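You operate a simulated robot arm through the tools that you are given. There is no shell and no other tool. Be economical: measure what you need, move in short steps, check, and stop when the job is done.

You are at the controls of a simulated robot arm. One attempt, no reset.

Task
Load plate 62 into pocket 2 of the turntable and plate 75 into pocket 1.
Fine: tabs outward; end with pocket 1 at the arrow; the third plate stays where it is.

Only the result counts: the job must be done as asked and must still hold three seconds after the hand-in. Knocking over, shifting, dropping, spilling or breaking anything else fails it.

Robot
A 7-joint arm with a two-finger parallel gripper, fixed in place. Base frame: the origin is at the foot of the arm, x ahead of it, y to its left, z up; the work surface is at about z = 0. Units: cm, rad, N and s.
With the tool pointing down near the work surface it reaches from about 22 to 58 cm from the base axis. Its first joint turns from -1.152 to 1.152 rad. Payload 2.5 kg.
The tool frame sits at the grasp point between the pads (the TCP): z along the fingers, y along the line on which they close. The tips reach 2.3 cm beyond it. The gripper opens to 9.4 cm. The fingers are 3.8 cm wide and 1 cm thick; the gripper's body (5.4 by 9.6 cm) begins 3.9 cm behind the TCP.
Orientation is told as [roll, pitch, yaw] about the base's x, y, z axes, in that order, counted from this pose: with the fingers straight down and closing along the base's y, the tool's x points along the base's -x, its y along +y and its z along -z.

Tools
- The arm moves only by the tool apply_moves. Its argument "rows" is a list of rows, each an object (a shift or turn left out is 0, a gripper value left out holds the last) with "dr": the turn, a rotation vector about the base's x, y, z in rad, a list of three; "xyz": the shift along the base's x, y, z in cm, a list of three; "claw": the opening, from 0 (shut) to 1 (fully open). In form: [{"dr": [rx, ry, rz], "xyz": [x, y, z], "claw": claw}, ...]. A call has 1 to 12 rows; each row shifts and turns the commanded pose from where the row before left it. A row lasts 0.2 s, in which the tool goes at most 5 cm and 0.15 rad; a call with a longer step from one row to the next is refused whole, and so is a gripper value outside its range. A pose out of reach is approached as far as the arm can. The call stops where the force on the tool passes 50 N (or 10 N more than at its start, if that is more) or the arm is blocked; 0.2 s more then pass. The fingers move at their own pace (about 10.8 cm/s each) and stop on an object; they squeeze with about 30 N. The grip force told is the motor's: it shows also when the fingers shut on nothing. Time passes only in rows, and 0.2 s behind the last, so rows that do not move let the fingers close. The reply holds the time, the measured pose of the TCP, the force on the tool along the base axes, the opening and the grip force, in the units named above and with some noise, with the torque about the TCP (base axes, N m) and any sound that the robot's microphone picked up, and new pictures: "show" is both (left out), scene, wrist or none.
- Cameras (640 x 400 px; columns grow to the right, rows downward): "scene" is fixed at [13.09, -40.17, 52.71]; the picture's right is [0.78, -0.63, 0.00], its down [-0.36, -0.45, -0.82] and it looks along [0.51, 0.64, -0.58] (base axes); focal length 360 px, centre (320, 200). "wrist" rides on the gripper at [8.6, 1.6, -7.5] in the tool frame; the picture's right is [-0.18, 0.98, 0.00], its down [-0.58, -0.11, -0.81] and it looks along [-0.79, -0.15, 0.59] (tool axes); focal length 243 px, centre (320, 200). There is no depth. A picture from a camera that has moved, and an enlarged one, comes with that camera's place and axes in the base frame and with its lens. The place of the scene camera against the robot may be out by one fixed shift of up to 2.5 cm in any direction.
- inspect(camera, box): a new picture of the part [left, top, right, bottom] of that camera's present view, enlarged. The clock stands still meanwhile.
- sign_off(): hands the job in; it is judged then, once.

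Go step by step. Nothing tells you positions but the pictures and the camera data: compare them with the known pose of the tool, close in by small moves and look again before you grip or let go. The budget is 120 turns and 200 pictures, counting those below and the enlarged ones. Unless the task says otherwise, let go and move clear before handing in, and close with one line.

The tools are called after "Request:" as a command line: name --argument value ..., lists and objects as JSON in quotes. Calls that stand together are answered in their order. apply_moves: Moves the arm, as the interface text tells. Its arguments: {"type":"object","properties":{"rows":{"type":"array","items":{"type":"object","properties":{"dr":{"type":"array","items":{"type":"number"}},"xyz":{"type":"array","items":{"type":"number"}},"claw":{"type":"number"}}}},"show":{"type":"string","enum":["both","scene","wrist","none"]}},"required":["rows"]} The other tools are called the same way: inspect (camera, box) takes an enlarged picture of a part of a camera's view; sign_off () hands the job in.

At the start:

```text
time_s: 0.0
eef_pos: [39.37, -4.18, 34.52]
tool_rot: [0.0, -0.001, -0.001]
force: [1.3, 1.3, -0.3]
moment: [-0.02, 0.0, 0.01]
gripper_width: 9.42
grip_force: 0.1
```

scene: 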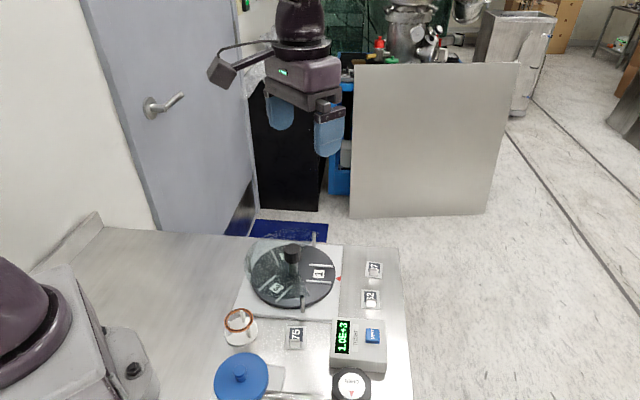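
wrist: 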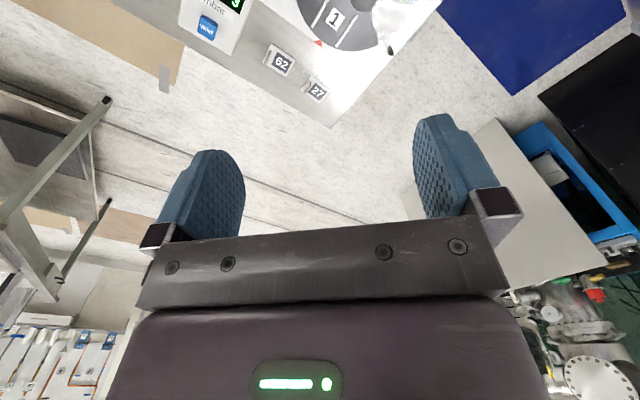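

I see a turntable with pockets 1, 2 (and a transparent cover over part), and plates 75, 62 and 27 (third). I'll zoom in on these first.

Request:
inspect --camera "scene" --box '[210, 220, 420, 350]'

Request:
inspect --camera "scene" --box '[200, 290, 410, 400]'

Request:
inspect --camera "wrist" --box '[170, 0, 450, 130]'

```text
3.05 times, centred on (315, 285) of scene
camera zoom: at [13.09, -40.17, 52.71], right [0.78, -0.63, 0.0], down [-0.36, -0.45, -0.82], along [0.51, 0.64, -0.58], focal length 1096 px, centre (335, -59)
```

zoom: 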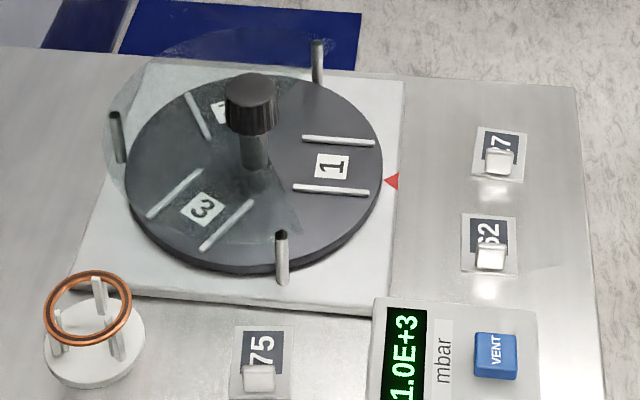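

```text
3.05 times, centred on (305, 345) of scene
camera zoom: at [13.09, -40.17, 52.71], right [0.78, -0.63, 0.0], down [-0.36, -0.45, -0.82], along [0.51, 0.64, -0.58], focal length 1096 px, centre (366, -242)
```

zoom: 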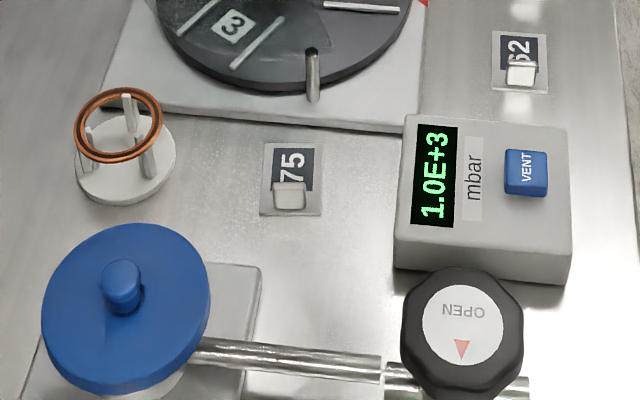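

```text
2.29 times, centred on (310, 65) of wrist
camera zoom: at [30.67, -2.61, 41.81], right [0.18, 0.98, 0.0], down [0.58, -0.11, 0.81], along [0.79, -0.15, -0.59], focal length 555 px, centre (343, 509)
```

zoom: 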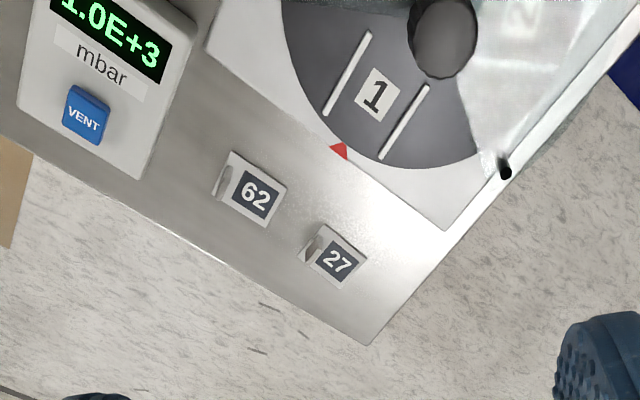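

I estimate the turntable centre at (38,-1), the arrow at (45,-6), plate 62 at (47,-12), 27 at (53,-8) and 75 at (32,-10). I'll tilt the wrist so its camera looks down on them for a better measurement.

Request:
apply_moves --rows '[{"dr": [0, 0.14, 0]}, {"dr": [0, 0.14, 0]}, {"dr": [0, 0.14, 0]}, {"dr": [0, 0.14, 0]}, {"dr": [0, 0.0, 0]}, {"dr": [0, 0, 0]}]'

```text
time_s: 1.4
eef_pos: [39.33, -4.25, 34.41]
tool_rot: [-0.002, 0.558, 0.0]
force: [0.1, -0.7, 0.3]
moment: [0.02, -0.05, -0.04]
gripper_width: 9.38
grip_force: 0.0
camera wrist: at [35.99, -2.64, 45.21], right [0.16, 0.98, -0.1], down [0.92, -0.11, 0.37], along [0.36, -0.15, -0.92], focal length 243 px, centre (320, 200)
```

scene: 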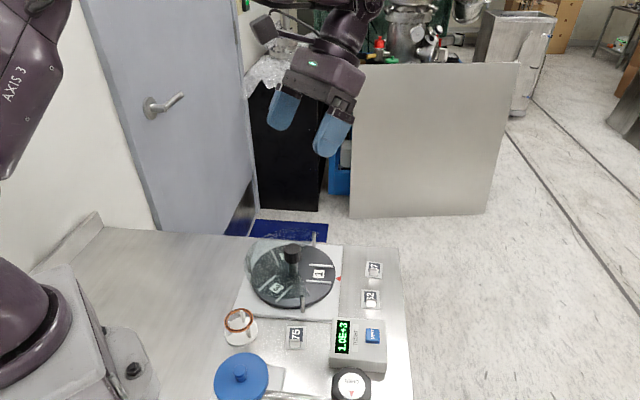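
wrist: 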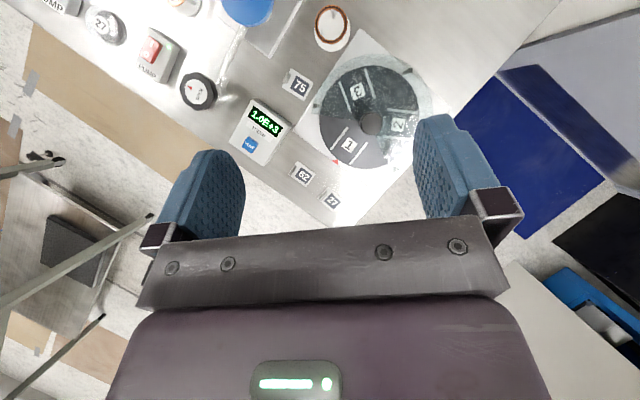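

Request:
inspect --camera "wrist" --box '[280, 40, 440, 140]'

Request:
inspect --camera "wrist" --box '[240, 120, 400, 220]'

```text
4.00 times, centred on (360, 90) of wrist
camera zoom: at [35.99, -2.64, 45.21], right [0.16, 0.98, -0.1], down [0.92, -0.11, 0.37], along [0.36, -0.15, -0.92], focal length 970 px, centre (160, 640)
```

zoom: 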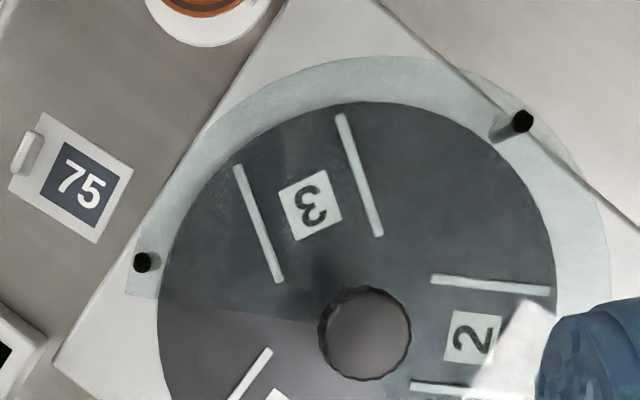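

```text
4.00 times, centred on (320, 170) of wrist
camera zoom: at [35.99, -2.64, 45.21], right [0.16, 0.98, -0.1], down [0.92, -0.11, 0.37], along [0.36, -0.15, -0.92], focal length 970 px, centre (320, 320)
```

zoom: 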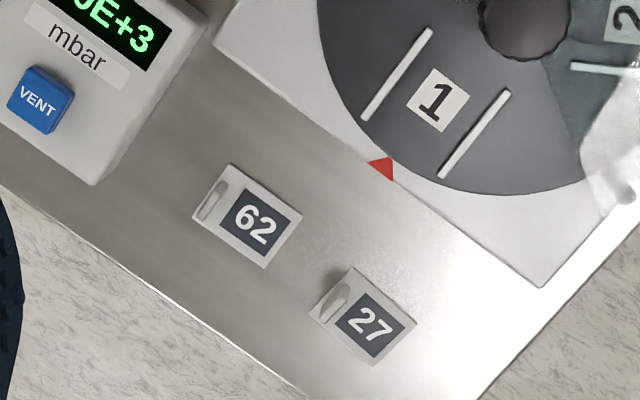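

The measurements agree well. The turntable centre is at (39.5, 0.6), pocket 1 is already at the arrow (-45°), pocket 2 is at +75°, and the knob top is at z≈8.4. I'll turn the table -120° by its knob first, starting by placing the hand above it yawed by +1.05.

Request:
apply_moves --rows '[{"dr": [0, -0.14, 0], "xyz": [0, 1, -2]}, {"dr": [0, -0.14, 0], "xyz": [0, 1, -2]}, {"dr": [0, -0.14, 0], "xyz": [0, 1, -2]}, {"dr": [0, -0.138, 0], "xyz": [0, 1, -2]}, {"dr": [0, 0, 0.15], "xyz": [0.17, 0.85, -2]}, {"dr": [0, 0, 0.15], "xyz": [0, 0, -2]}, {"dr": [0, 0, 0.15], "xyz": [0, 0, -2]}, {"dr": [0, 0, 0.15], "xyz": [0, 0, -2]}, {"dr": [0, 0, 0.15], "xyz": [0, 0, -2]}, {"dr": [0, 0, 0.15], "xyz": [0, 0, 0]}, {"dr": [0, 0, 0.15]}, {}]'

```text
time_s: 4.0
eef_pos: [39.49, 0.58, 16.51]
tool_rot: [0.001, 0.001, 1.052]
force: [0.4, -0.3, -0.8]
moment: [0.0, 0.01, 0.05]
gripper_width: 9.39
grip_force: 0.0
camera wrist: at [33.8, -6.05, 23.83], right [-0.76, 0.65, 0.0], down [0.38, 0.45, 0.81], along [0.52, 0.61, -0.59], focal length 243 px, centre (320, 200)
```

scene: 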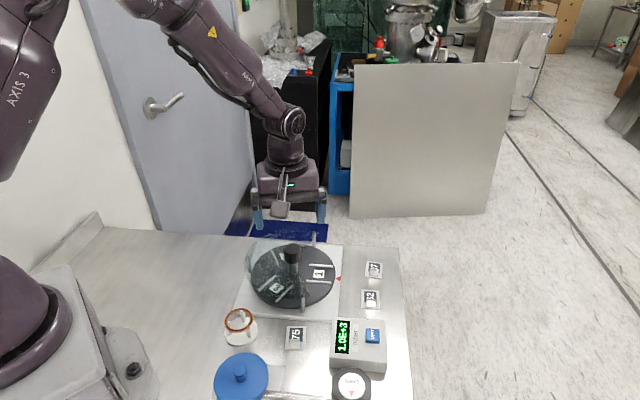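
wrist: 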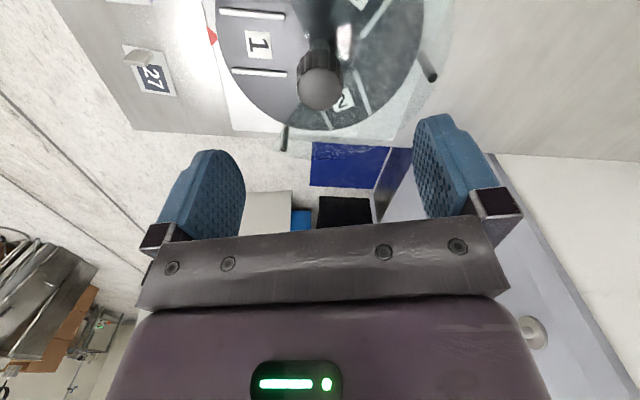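

Request:
inspect --camera "wrist" --box '[200, 0, 460, 160]'

```text
2.46 times, centred on (330, 80) of wrist
camera zoom: at [33.8, -6.05, 23.83], right [-0.76, 0.65, 0.0], down [0.38, 0.45, 0.81], along [0.52, 0.61, -0.59], focal length 597 px, centre (295, 495)
```

zoom: 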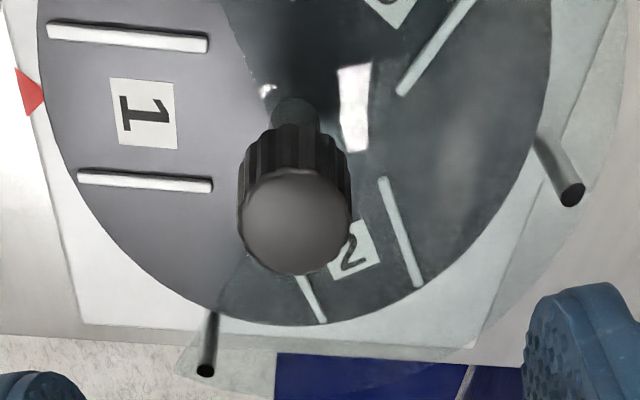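

Knob confirmed at (39.5, 0.55) with its top at z≈8.2, and the cover and posts reach about z=5. I'll descend to TCP z=8.6 so the tips stay above the cover, then close on the knob.

Request:
apply_moves --rows '[{"xyz": [0, 0, -3]}, {"xyz": [0, 0, -3]}, {"xyz": [0, 0, -1]}, {"xyz": [0, 0, -0.9]}, {}, {"claw": 0.3}, {"claw": 0.3}, {"claw": 0.1}, {"claw": 0.1}, {"claw": 0.1}]'

```text
time_s: 6.2
eef_pos: [39.66, 0.81, 8.5]
tool_rot: [0.002, 0.003, 1.051]
force: [-5.8, 4.6, 0.7]
moment: [-0.33, 0.14, -0.37]
gripper_width: 3.36
grip_force: 45.0
camera wrist: at [33.93, -5.91, 15.93], right [-0.76, 0.65, 0.0], down [0.39, 0.45, 0.8], along [0.52, 0.61, -0.59], focal length 243 px, centre (320, 200)
```

scene: 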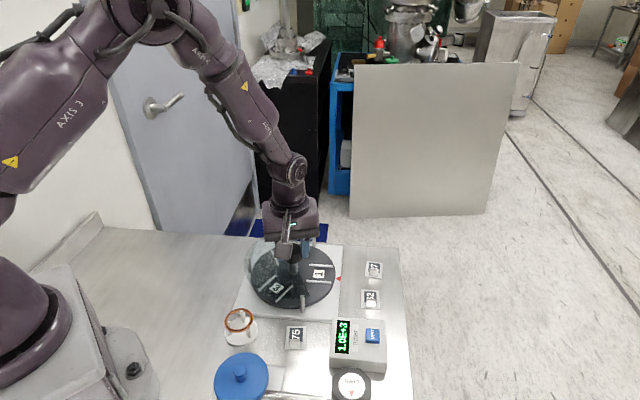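
wrist: 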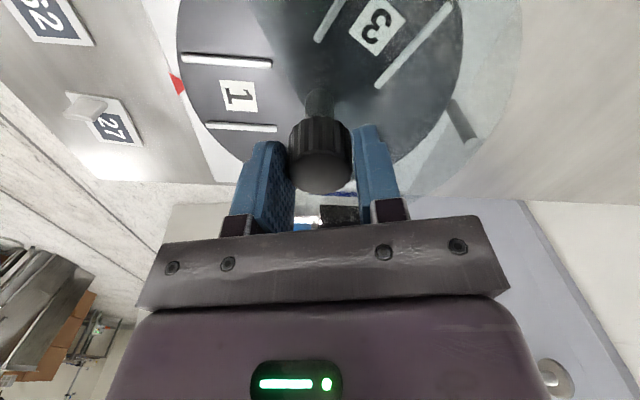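

Knob gripped with low side force. I'll begin rotating clockwise with a small test.

Request:
apply_moves --rows '[{"dr": [0, 0, -0.1]}, {"dr": [0, 0, -0.1]}, {"dr": [0, 0, -0.1]}, {}]' --show "wrist"

```text
time_s: 7.2
eef_pos: [39.69, 0.82, 8.6]
tool_rot: [-0.001, -0.001, 0.752]
force: [1.8, 10.9, -4.7]
moment: [0.18, -0.47, -0.03]
gripper_width: 3.36
grip_force: 45.1
camera wrist: at [32.19, -3.95, 15.91], right [-0.54, 0.84, 0.0], down [0.5, 0.32, 0.81], along [0.68, 0.43, -0.59], focal length 243 px, centre (320, 200)
```

wrist: 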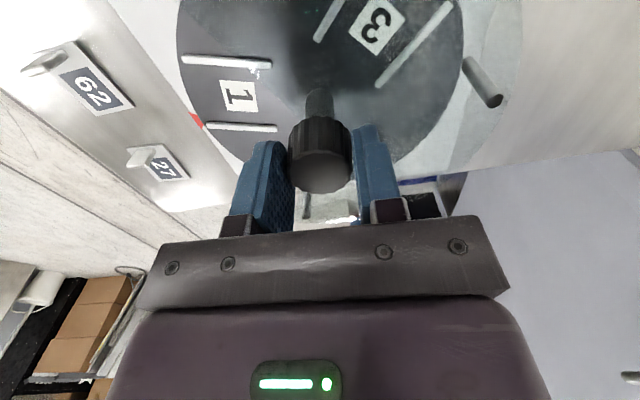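

The table turns with the hand. I'll continue the rotation toward -120°, easing the side force with a slight shift.

Request:
apply_moves --rows '[{"dr": [0, 0, -0.1], "xyz": [0.1, 0.2, 0]}, {"dr": [0, 0, -0.14]}, {"dr": [0, 0, -0.14]}, {"dr": [0, 0, -0.14]}, {"dr": [0, 0, -0.14]}, {"dr": [0, 0, -0.14]}, {}]' --show "none"

Request:
apply_moves --rows '[{"dr": [0, 0, -0.14]}, {"dr": [0, 0, -0.14]}, {"dr": [0, 0, -0.14]}, {"dr": [0, 0, -0.14]}, {"dr": [0, 0, -0.14]}, {"dr": [0, 0, -0.14]}, {"dr": [0, 0, -0.154]}, {}]' --show "both"

```text
time_s: 8.8
eef_pos: [39.65, 0.71, 8.68]
tool_rot: [-0.002, 0.002, -0.054]
force: [-4.9, -11.4, -0.7]
moment: [-0.12, -1.18, -0.04]
gripper_width: 3.34
grip_force: 44.9
```

```text
refused: row 7 steps farther than a row can; nothing moved
```

The table is at yaw -0.05, so I'll turn the remaining 0.994 rad.

Request:
apply_moves --rows '[{"dr": [0, 0, -0.142], "xyz": [0, -0.1, 0]}, {"dr": [0, 0, -0.142]}, {"dr": [0, 0, -0.142]}, {"dr": [0, 0, -0.142]}, {"dr": [0, 0, -0.142]}, {"dr": [0, 0, -0.142]}, {"dr": [0, 0, -0.142]}, {}]' --show "both"

```text
time_s: 10.6
eef_pos: [39.61, 0.58, 8.55]
tool_rot: [0.0, 0.002, -1.046]
force: [-8.9, -13.9, 18.2]
moment: [-0.56, -0.28, -0.05]
gripper_width: 3.36
grip_force: 44.9
camera wrist: at [36.7, 8.98, 15.93], right [0.94, 0.33, 0.0], down [0.2, -0.56, 0.81], along [0.27, -0.76, -0.59], focal length 243 px, centre (320, 200)
```

scene: 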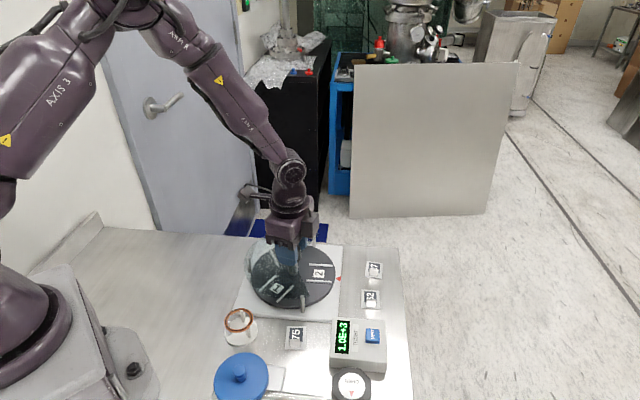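
wrist: 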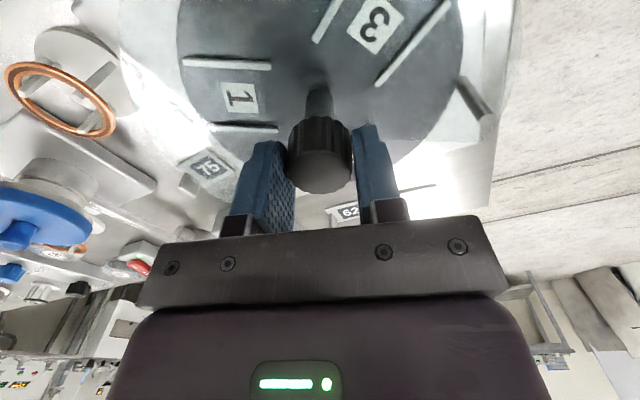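

Pocket 2 now sits at the arrow. I'll release, rise, and check the alignment.

Request:
apply_moves --rows '[{"claw": 0.8}, {"claw": 0.8}, {"claw": 0.8}, {"xyz": [0, 0, 3]}, {"xyz": [0, 0, 3]}, {"xyz": [0, -2, 3], "dr": [0, 0, 0.142]}, {"xyz": [0, -3, 0], "dr": [0, 0, 0.142]}, {"xyz": [2, -4, 0]}, {"xyz": [2, -4, 0]}, {"xyz": [2.9, -1.4, 0]}, {}]' --show "both"

Request:
inspect --camera "scene" --box '[210, 220, 420, 350]'

```text
time_s: 13.0
eef_pos: [46.33, -13.58, 17.79]
tool_rot: [0.0, 0.0, -0.758]
force: [-0.6, 0.7, -0.2]
moment: [0.01, -0.02, 0.0]
gripper_width: 7.53
grip_force: 0.0
camera wrist: at [41.16, -6.49, 25.04], right [0.81, 0.59, 0.0], down [0.35, -0.48, 0.8], along [0.47, -0.65, -0.59], focal length 243 px, centre (320, 200)
```

scene: 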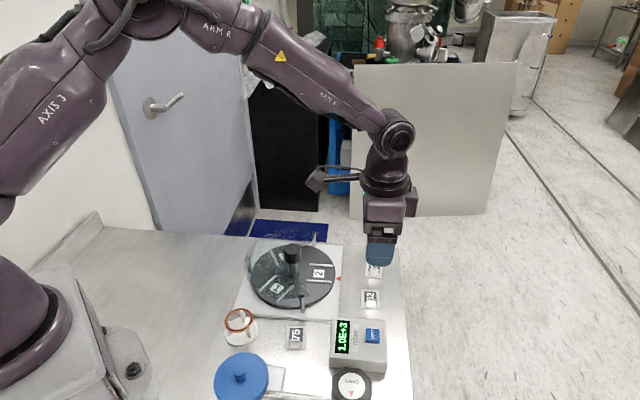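
wrist: 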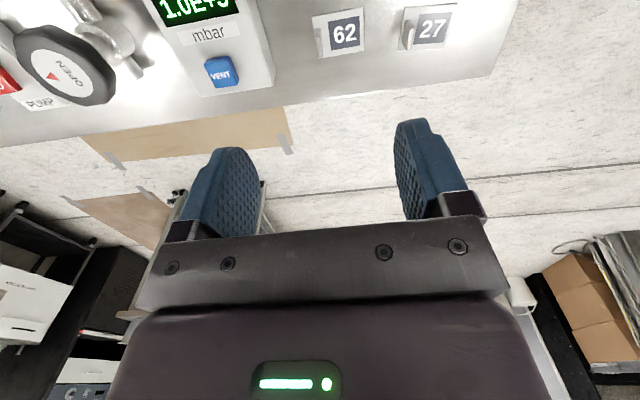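

```text
3.05 times, centred on (315, 285) of scene
camera zoom: at [13.09, -40.17, 52.71], right [0.78, -0.63, 0.0], down [-0.36, -0.45, -0.82], along [0.51, 0.64, -0.58], focal length 1096 px, centre (335, -59)
```

zoom: 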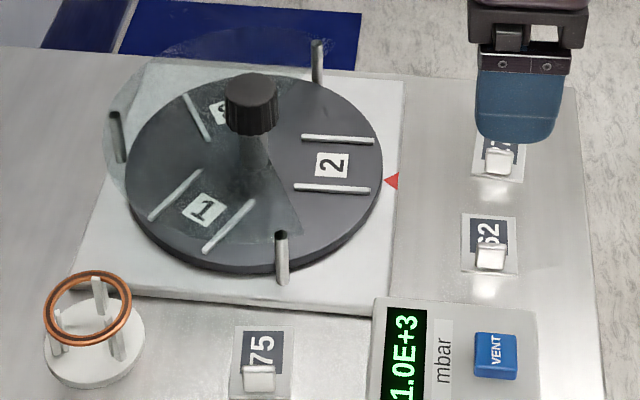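

Pocket 2 is aligned at the arrow. Now I'll zoom in on plate 62 and its tab.

Request:
inspect --camera "wrist" --box '[290, 0, 470, 112]'

```text
3.56 times, centred on (380, 56) of wrist
camera zoom: at [41.16, -6.49, 25.04], right [0.81, 0.59, 0.0], down [0.35, -0.48, 0.8], along [0.47, -0.65, -0.59], focal length 863 px, centre (107, 712)
```

zoom: 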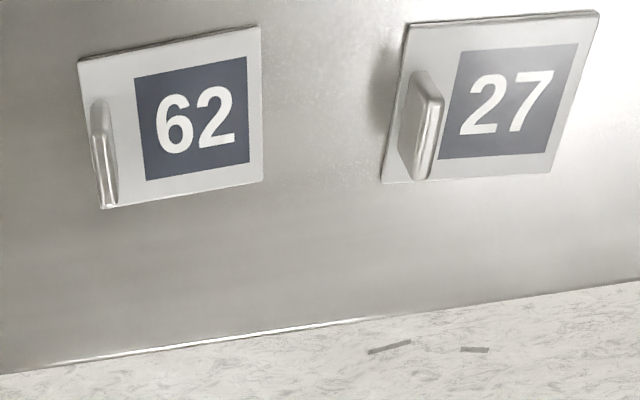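

Plate 62's tab is at about (46.55, -13.7), with its thin axis at 45°. I'll descend with the fingers partly open to z=5 and check.

Request:
apply_moves --rows '[{"xyz": [0.22, -0.12, -4], "dr": [0, 0, -0.024], "claw": 0.45}, {"xyz": [0, 0, -4]}, {"xyz": [0, 0, -3]}, {"xyz": [0, 0, -1.8]}, {}]' --show "both"

Request:
inspect --camera "wrist" --box '[200, 60, 440, 210]'

Request:
inspect --camera "scene" --box '[320, 240, 420, 320]'

```text
time_s: 14.2
eef_pos: [46.81, -13.96, 4.86]
tool_rot: [-0.001, 0.001, -0.784]
force: [0.5, 0.3, 0.0]
moment: [-0.02, -0.02, 0.0]
gripper_width: 4.2
grip_force: 0.0
camera wrist: at [41.76, -6.66, 12.14], right [0.82, 0.57, 0.0], down [0.34, -0.49, 0.81], along [0.46, -0.66, -0.59], focal length 243 px, centre (320, 200)
```

scene: 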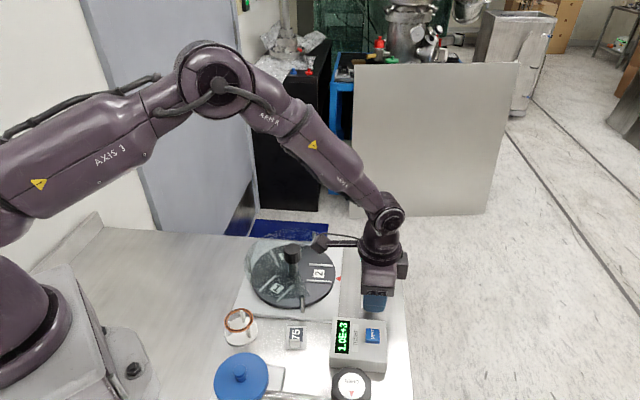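
wrist: 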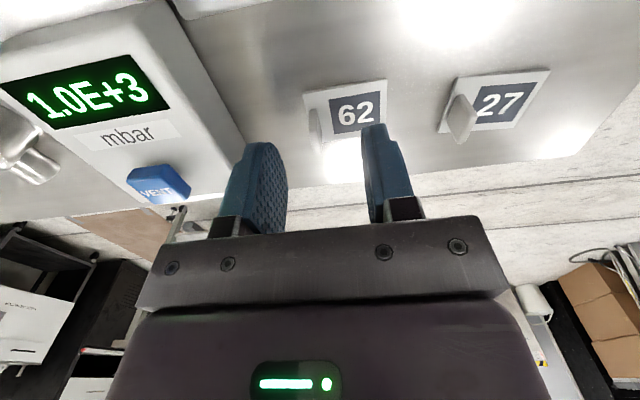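

```text
2.67 times, centred on (320, 135) of wrist
camera zoom: at [41.76, -6.66, 12.14], right [0.82, 0.57, 0.0], down [0.34, -0.49, 0.81], along [0.46, -0.66, -0.59], focal length 647 px, centre (320, 373)
```

zoom: 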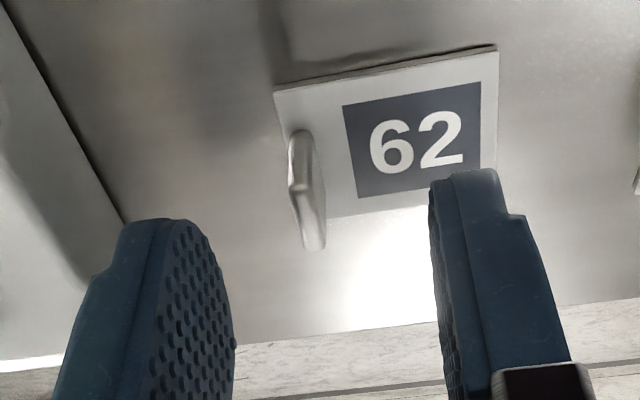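

```text
5.00 times, centred on (370, 280) of scene
camera zoom: at [13.09, -40.17, 52.71], right [0.78, -0.63, 0.0], down [-0.36, -0.45, -0.82], along [0.51, 0.64, -0.58], focal length 1799 px, centre (70, -200)
```

zoom: 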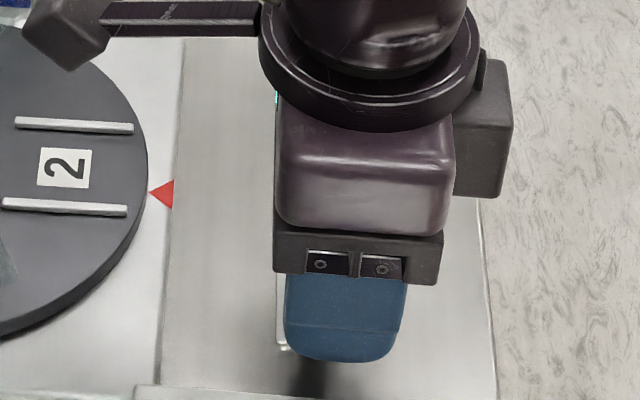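

The fingers straddle the tab, but the TCP is about 0.3 cm off along and across. I'll correct that, descend to z≈2.9 and close.

Request:
apply_moves --rows '[{"xyz": [-0.4, 0.03, 0]}, {"xyz": [0, 0, -1]}, {"xyz": [0, 0, -0.9]}, {}, {"claw": 0.2}, {"claw": 0.0}, {"claw": 0.0}, {}, {}]' --show "both"

Request:
inspect --camera "wrist" --box '[200, 60, 440, 210]'

```text
time_s: 16.2
eef_pos: [46.29, -13.73, 3.0]
tool_rot: [-0.001, 0.002, -0.784]
force: [0.4, -0.4, 0.1]
moment: [0.02, 0.05, -0.04]
gripper_width: 0.43
grip_force: 29.8
camera wrist: at [41.38, -6.56, 10.36], right [0.82, 0.57, 0.0], down [0.34, -0.49, 0.81], along [0.46, -0.66, -0.59], focal length 243 px, centre (320, 200)
```

scene: 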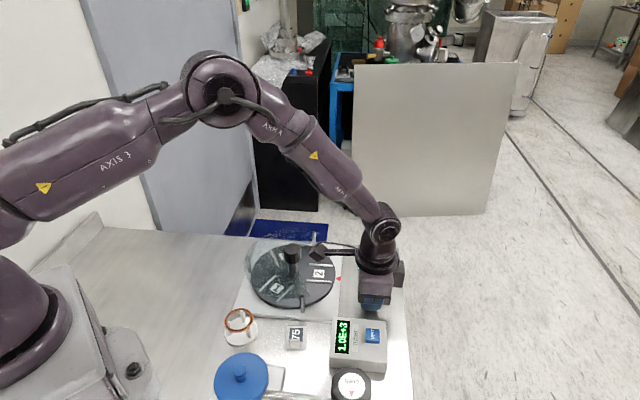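
wrist: 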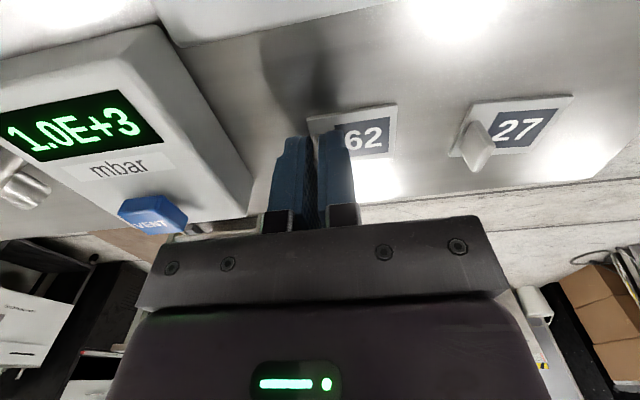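

```text
2.67 times, centred on (320, 135) of wrist
camera zoom: at [41.38, -6.56, 10.36], right [0.82, 0.57, 0.0], down [0.34, -0.49, 0.81], along [0.46, -0.66, -0.59], focal length 647 px, centre (320, 373)
```

zoom: 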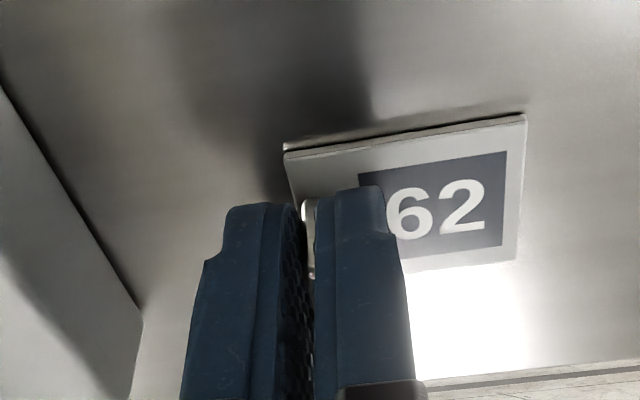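

Plate 62 is gripped on its tab, with its centre 1.77 cm along tool +y. I'll lift, swing +90° and move near the pocket-2 location, staying high.

Request:
apply_moves --rows '[{"xyz": [0, 0, 1]}, {"xyz": [0, 0, 3]}, {"xyz": [0, 0, 4]}, {"xyz": [0, 0, 3]}, {}]' --show "wrist"

Request:
apply_moves --rows '[{"xyz": [0, 0.8, 0], "dr": [0, 0, 0.143]}, {"xyz": [-0.2, 0.8, 0], "dr": [0, 0, 0.143]}, {"xyz": [-0.2, 0.9, 0], "dr": [0, 0, 0.143]}, {"xyz": [-0.2, 0.9, 0], "dr": [0, 0, 0.143]}, {"xyz": [-0.2, 0.9, 0], "dr": [0, 0, 0.143]}, {"xyz": [-0.2, 0.9, 0], "dr": [0, 0, 0.143]}, {"xyz": [-0.2, 0.9, 0], "dr": [0, 0, 0.143]}, {"xyz": [-0.2, 0.9, 0], "dr": [0, 0, 0.143]}, {"xyz": [-0.2, 0.9, 0], "dr": [0, 0, 0.143]}, {"xyz": [-0.2, 0.9, 0], "dr": [0, 0, 0.143]}, {"xyz": [-0.2, 0.8, 0], "dr": [0, 0, 0.139]}, {}]' --show "both"

Request:
inspect --camera "wrist" --box '[180, 0, 460, 220]'

Request:
inspect --camera "scene" --box '[240, 220, 380, 320]'

```text
time_s: 17.4
eef_pos: [46.27, -13.79, 13.89]
tool_rot: [-0.001, 0.003, -0.783]
force: [-0.8, -0.8, 0.2]
moment: [0.0, 0.01, -0.03]
gripper_width: 0.0
grip_force: 29.9
camera wrist: at [41.34, -6.51, 21.21], right [0.82, 0.57, 0.0], down [0.34, -0.49, 0.81], along [0.46, -0.66, -0.59], focal length 243 px, centre (320, 200)
```

wrist: 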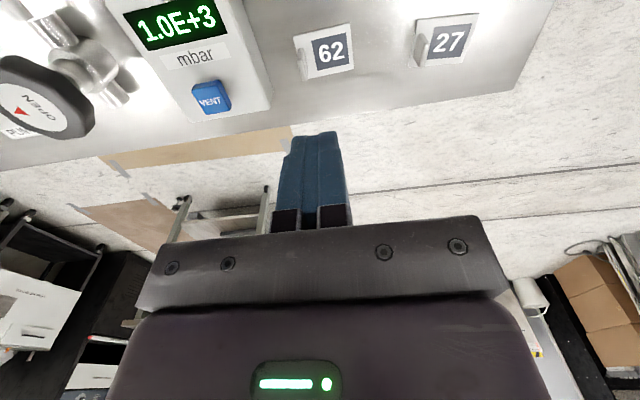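

```text
time_s: 20.0
eef_pos: [44.31, -4.27, 13.94]
tool_rot: [0.0, 0.001, 0.787]
force: [-0.5, 0.4, -0.3]
moment: [0.01, -0.01, -0.05]
gripper_width: 0.0
grip_force: 30.4
camera wrist: at [36.99, -9.19, 21.25], right [-0.57, 0.82, 0.0], down [0.49, 0.34, 0.81], along [0.66, 0.46, -0.59], focal length 243 px, centre (320, 200)
```

scene: 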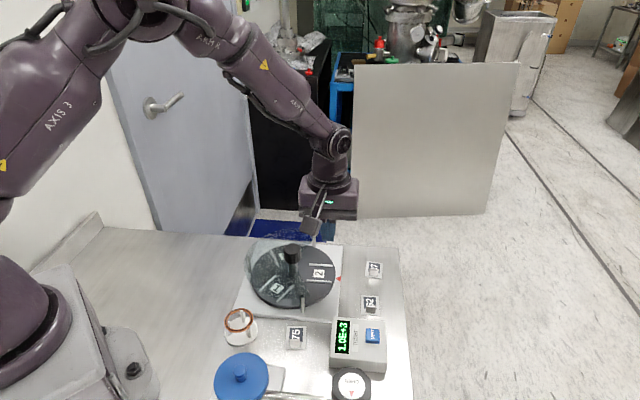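
wrist: 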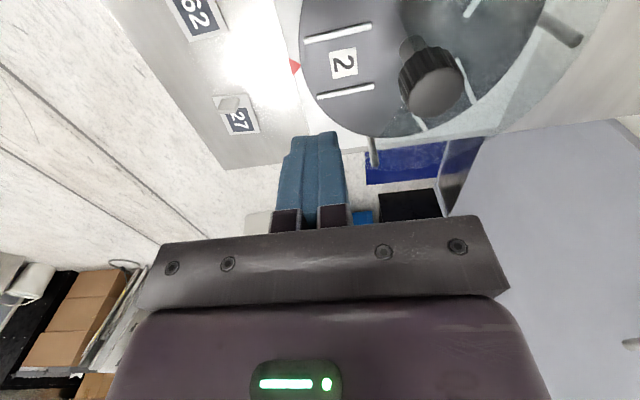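

```text
1.82 times, centred on (320, 110) of wrist
camera zoom: at [36.99, -9.19, 21.25], right [-0.57, 0.82, 0.0], down [0.49, 0.34, 0.81], along [0.66, 0.46, -0.59], focal length 441 px, centre (320, 364)
```

zoom: 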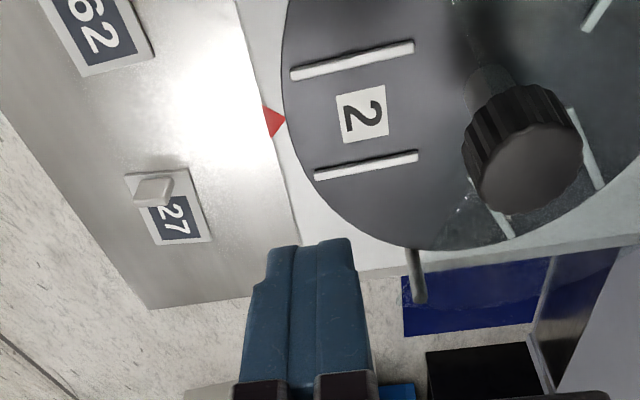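

```text
4.00 times, centred on (310, 270) of scene
camera zoom: at [13.09, -40.17, 52.71], right [0.78, -0.63, 0.0], down [-0.36, -0.45, -0.82], along [0.51, 0.64, -0.58], focal length 1439 px, centre (360, -80)
```

zoom: 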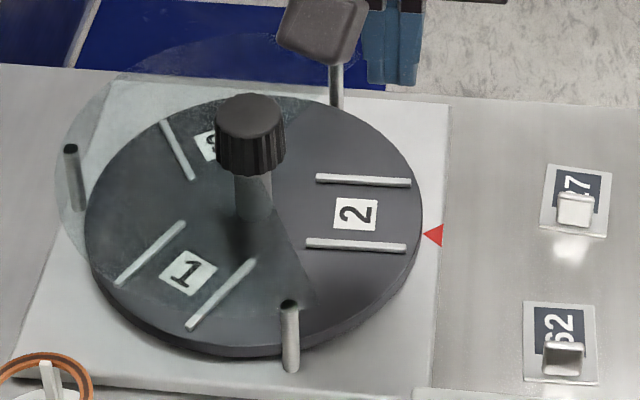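

The grip slipped at the lift (opening is 0): the tab is short and I held too little of it. Plate 62 stayed on the bench nearly where it was. I'll go back with open fingers and measure again.

Request:
apply_moves --rows '[{"xyz": [0.2, -0.8, 0], "dr": [0, 0, -0.143], "claw": 0.4}, {"xyz": [0.2, -0.8, 0], "dr": [0, 0, -0.143]}, {"xyz": [0.2, -0.9, 0], "dr": [0, 0, -0.143]}, {"xyz": [0.2, -0.9, 0], "dr": [0, 0, -0.143]}, {"xyz": [0.2, -0.9, 0], "dr": [0, 0, -0.143]}, {"xyz": [0.2, -0.9, 0], "dr": [0, 0, -0.143]}, {"xyz": [0.2, -0.9, 0], "dr": [0, 0, -0.143]}, {"xyz": [0.2, -0.9, -1], "dr": [0, 0, -0.143]}, {"xyz": [0.2, -0.9, -1], "dr": [0, 0, -0.143]}, {"xyz": [0.2, -0.9, -2], "dr": [0, 0, -0.143]}, {"xyz": [0, -0.8, -2], "dr": [0, 0, -0.139]}, {}]' --show "none"

Request:
inspect --camera "wrist" --box '[240, 20, 440, 170]'

Request:
inspect --camera "scene" --box '[330, 250, 420, 320]'

```text
time_s: 22.6
eef_pos: [46.44, -13.91, 7.87]
tool_rot: [-0.001, 0.0, -0.788]
force: [1.6, 0.2, -0.5]
moment: [0.0, 0.0, 0.01]
gripper_width: 3.74
grip_force: 0.0
```

```text
2.67 times, centred on (340, 95) of wrist
camera zoom: at [41.45, -6.64, 15.2], right [0.83, 0.56, 0.0], down [0.33, -0.49, 0.81], along [0.45, -0.66, -0.59], focal length 647 px, centre (267, 480)
```

zoom: 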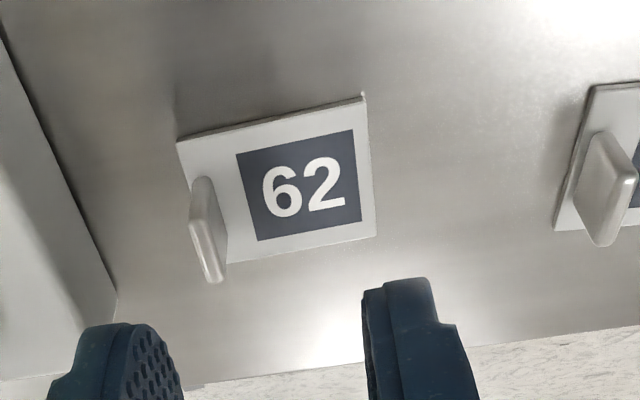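

```text
5.71 times, centred on (375, 285) of scene
camera zoom: at [13.09, -40.17, 52.71], right [0.78, -0.63, 0.0], down [-0.36, -0.45, -0.82], along [0.51, 0.64, -0.58], focal length 2056 px, centre (6, -286)
```

zoom: 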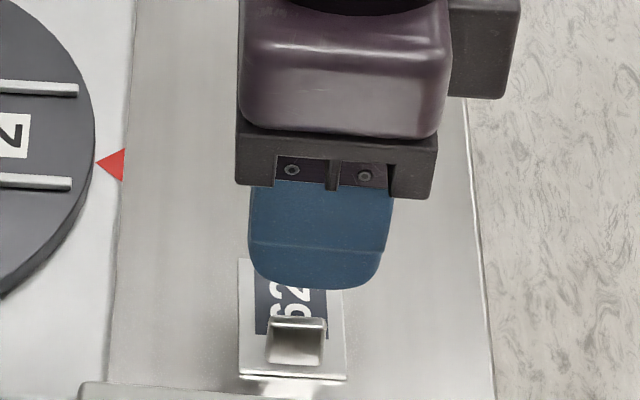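

Plate 62 has moved about 1.4 cm: centre now about (46.5,-13.4), tab at about (45.2,-14.8), still flat. I'll re-align and go down to z≈2.7 for a deeper grip.

Request:
apply_moves --rows '[{"xyz": [-1.22, -0.87, 0], "dr": [0, 0, 0.03]}, {"xyz": [0, 0, -2]}, {"xyz": [0, 0, -1]}, {}]' --show "none"

Request:
inspect --camera "wrist" --box '[220, 70, 420, 220]'

Request:
inspect --camera "scene" --box '[330, 260, 410, 320]'

```text
time_s: 23.6
eef_pos: [45.19, -14.64, 4.85]
tool_rot: [0.001, 0.002, -0.754]
force: [0.3, 0.0, -1.3]
moment: [-0.05, 0.01, -0.01]
gripper_width: 3.77
grip_force: 0.0
```

```text
2.67 times, centred on (320, 145) of wrist
camera zoom: at [39.99, -7.62, 12.25], right [0.81, 0.59, 0.0], down [0.35, -0.48, 0.81], along [0.48, -0.65, -0.59], focal length 647 px, centre (320, 347)
```

zoom: 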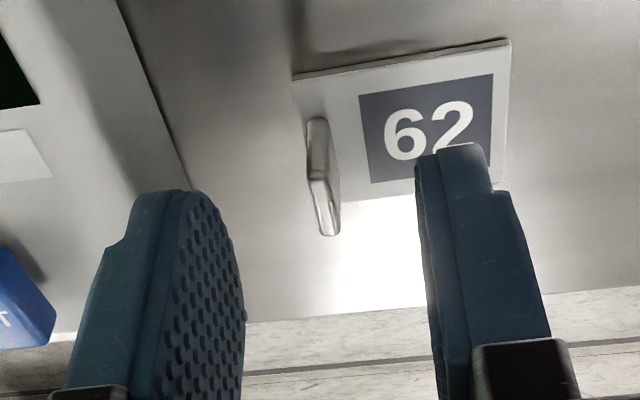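

```text
6.67 times, centred on (370, 290) of scene
camera zoom: at [13.09, -40.17, 52.71], right [0.78, -0.63, 0.0], down [-0.36, -0.45, -0.82], along [0.51, 0.64, -0.58], focal length 2398 px, centre (-13, -400)
```

zoom: 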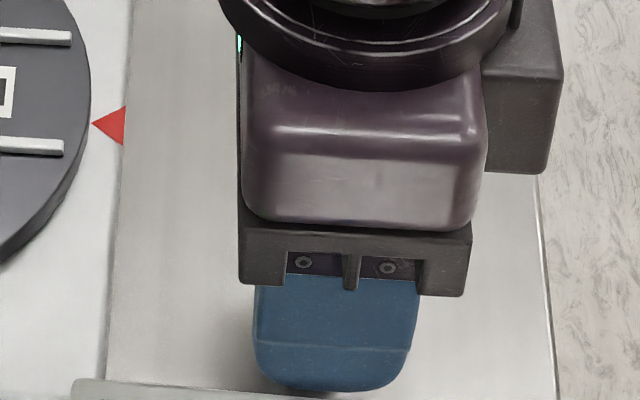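

Well centred on the tab. I'll descend slowly to z≈2.65 and close.

Request:
apply_moves --rows '[{"xyz": [0, 0, -1]}, {"xyz": [0, 0, -0.7]}, {"xyz": [0, 0, -0.3]}, {"xyz": [0, 0, -0.2]}, {}, {"claw": 0.2}, {"claw": 0.0}, {}, {}, {}]' --show "wrist"

Request:
inspect --camera "wrist" --box '[220, 70, 420, 220]'

```text
time_s: 24.6
eef_pos: [45.2, -14.63, 3.22]
tool_rot: [0.003, 0.001, -0.756]
force: [-3.6, 0.1, 5.4]
moment: [-0.23, 0.07, -0.16]
gripper_width: 3.85
grip_force: 1.1
stopped in row 4: the force on the tool passed its limit (the readings are from after the stop); the commanded pose is now the measured one
camera wrist: at [39.96, -7.59, 10.52], right [0.81, 0.59, 0.0], down [0.35, -0.48, 0.8], along [0.47, -0.65, -0.59], focal length 243 px, centre (320, 200)
```

wrist: 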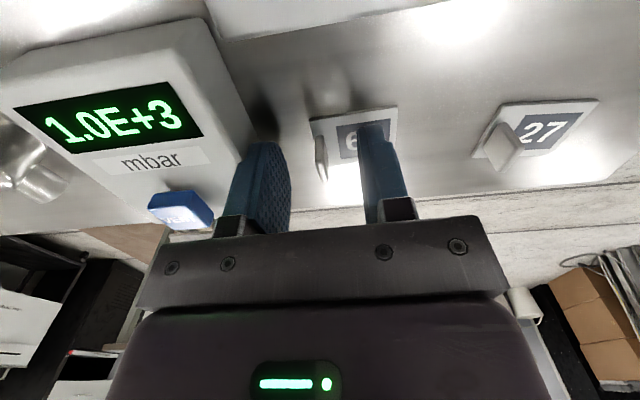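

```text
2.67 times, centred on (320, 145) of wrist
camera zoom: at [39.96, -7.59, 10.52], right [0.81, 0.59, 0.0], down [0.35, -0.48, 0.8], along [0.47, -0.65, -0.59], focal length 647 px, centre (320, 347)
```

zoom: 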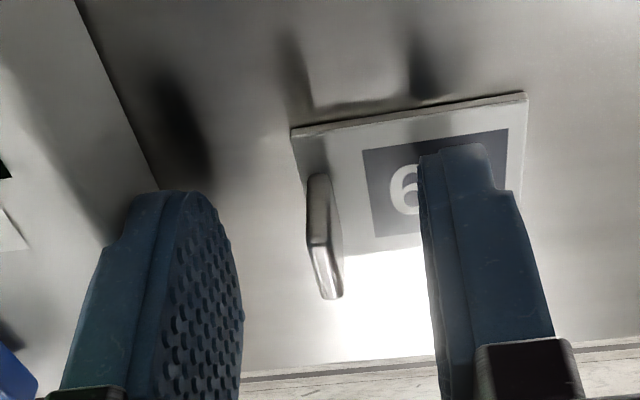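

The tips touched the plate at about TCP z=2.8. I'll go down gently to just above that, close, and check the opening.

Request:
apply_moves --rows '[{"xyz": [0, 0, -0.2]}, {"xyz": [0, 0, -0.15]}, {}, {"claw": 0.2}, {"claw": 0.0}, {}, {}, {}]' --show "wrist"

Request:
inspect --camera "wrist" --box '[240, 80, 400, 200]'

Request:
inspect --camera "scene" --box '[330, 260, 410, 320]'

```text
time_s: 25.1
eef_pos: [45.14, -14.81, 3.25]
tool_rot: [0.002, 0.005, -0.758]
force: [-3.3, 0.0, 6.8]
moment: [-0.25, 0.02, -0.17]
gripper_width: 3.88
grip_force: 1.1
stopped in row 2: the force on the tool passed its limit (the readings are from after the stop); the commanded pose is now the measured one
camera wrist: at [40.01, -7.59, 10.54], right [0.81, 0.59, 0.0], down [0.35, -0.48, 0.8], along [0.47, -0.65, -0.59], focal length 243 px, centre (320, 200)
```

wrist: 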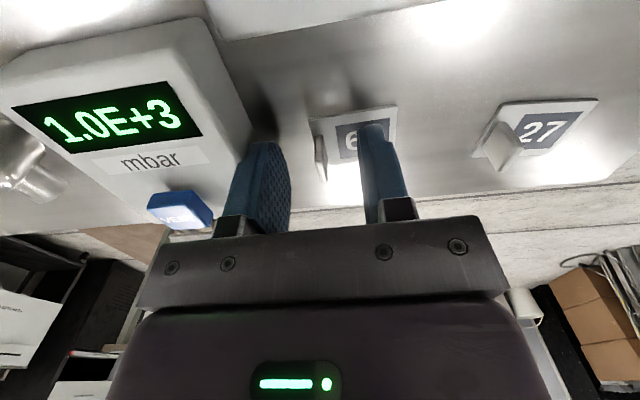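

```text
3.33 times, centred on (320, 140) of wrist
camera zoom: at [40.01, -7.59, 10.54], right [0.81, 0.59, 0.0], down [0.35, -0.48, 0.8], along [0.47, -0.65, -0.59], focal length 809 px, centre (320, 400)
```

zoom: 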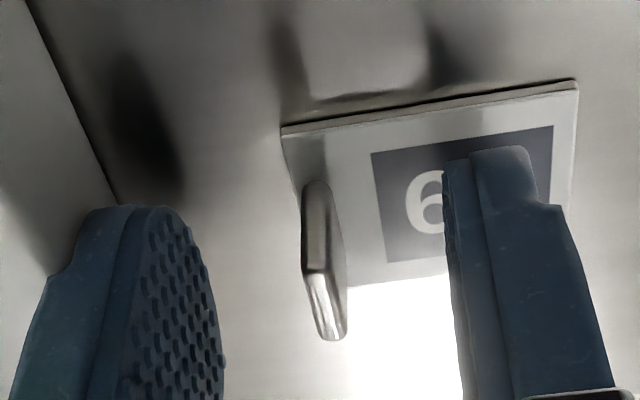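

```text
6.67 times, centred on (370, 290) of scene
camera zoom: at [13.09, -40.17, 52.72], right [0.78, -0.63, 0.0], down [-0.36, -0.45, -0.82], along [0.51, 0.64, -0.58], focal length 2398 px, centre (-13, -400)
```

zoom: 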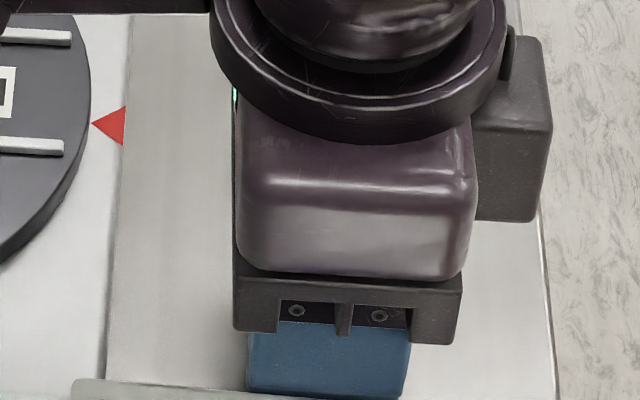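

The force and torque show the outer finger is touching the edge of the gauge box, not the plate. I'll rise, narrow the opening to about 1.9 cm, and check that the box hasn't moved.

Request:
apply_moves --rows '[{"xyz": [0, 0, 1]}, {"xyz": [0, 0, 0.75], "claw": 0.2}, {}, {}]' --show "scene"

Request:
inspect --camera "wrist" --box '[220, 70, 420, 220]'

Request:
inspect --camera "scene" --box '[210, 220, 420, 350]'

```text
time_s: 26.1
eef_pos: [45.23, -14.63, 4.94]
tool_rot: [0.003, 0.004, -0.756]
force: [0.3, -0.9, -1.0]
moment: [0.02, -0.03, -0.01]
gripper_width: 1.85
grip_force: 0.0
```

scene: 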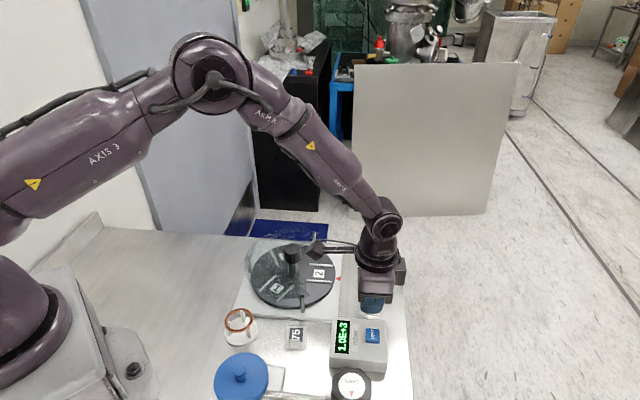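

```text
2.67 times, centred on (320, 145) of wrist
camera zoom: at [40.1, -7.57, 12.31], right [0.81, 0.59, 0.0], down [0.35, -0.48, 0.8], along [0.47, -0.65, -0.59], focal length 647 px, centre (320, 347)
```

zoom: 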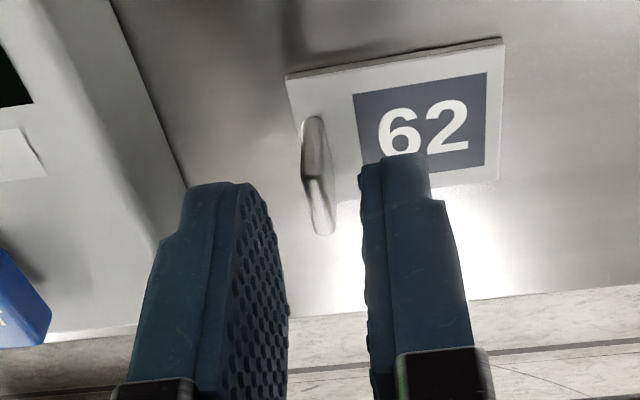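

```text
3.05 times, centred on (315, 285) of scene
camera zoom: at [13.09, -40.17, 52.71], right [0.78, -0.63, 0.0], down [-0.36, -0.45, -0.82], along [0.51, 0.64, -0.58], focal length 1096 px, centre (335, -59)
```

zoom: 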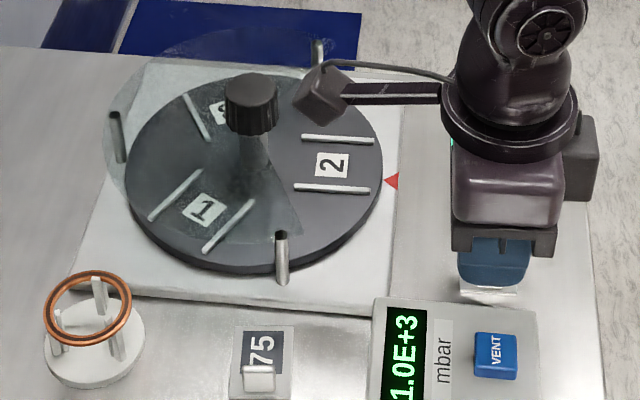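

The box hasn't moved and the tab is centred between the narrowed fingers. I'll descend gently and close.

Request:
apply_moves --rows '[{"xyz": [0, 0, -1]}, {"xyz": [0, 0, -0.6]}, {"xyz": [0, 0, -0.3]}, {"xyz": [0, 0, -0.15]}, {}, {"claw": 0.0}, {}, {}, {}]' --show "wrist"

Request:
inspect --camera "wrist" --box '[240, 80, 400, 200]'

```text
time_s: 28.1
eef_pos: [45.17, -14.78, 2.77]
tool_rot: [0.002, 0.004, -0.755]
force: [0.4, 0.1, 0.6]
moment: [-0.01, 0.02, 0.0]
gripper_width: 0.44
grip_force: 30.4
camera wrist: at [40.02, -7.63, 10.17], right [0.81, 0.59, 0.0], down [0.35, -0.48, 0.8], along [0.47, -0.65, -0.59], focal length 243 px, centre (320, 200)
```

wrist: 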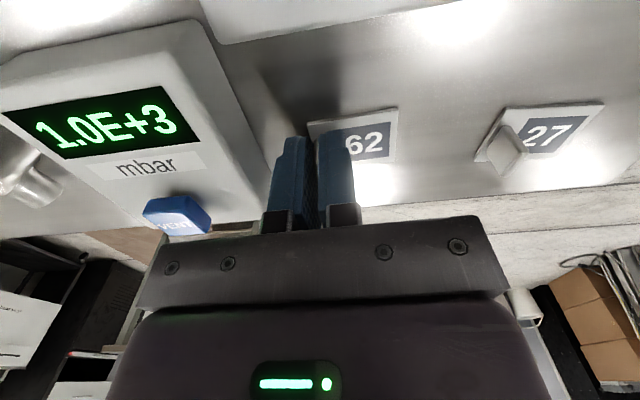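

```text
3.33 times, centred on (320, 140) of wrist
camera zoom: at [40.02, -7.63, 10.17], right [0.81, 0.59, 0.0], down [0.35, -0.48, 0.8], along [0.47, -0.65, -0.59], focal length 809 px, centre (320, 400)
```

zoom: 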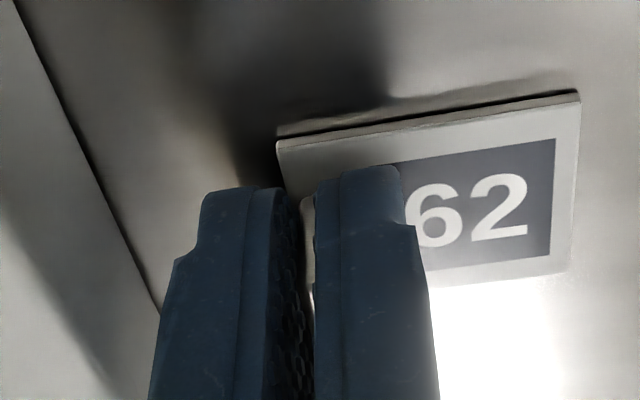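

Still no contact with the plate at z=2.77, so I can go a little deeper for a firmer hold: open slightly, go down 0.2, close again.

Request:
apply_moves --rows '[{"claw": 0.15}, {}, {"xyz": [0, 0, -0.1]}, {"xyz": [0, 0, -0.1]}, {}, {"claw": 0.0}, {}, {}, {}]' --show "none"

```text
time_s: 30.1
eef_pos: [45.14, -14.69, 2.61]
tool_rot: [0.003, 0.003, -0.755]
force: [0.4, -0.6, 0.0]
moment: [0.0, 0.01, 0.0]
gripper_width: 0.46
grip_force: 29.9
```

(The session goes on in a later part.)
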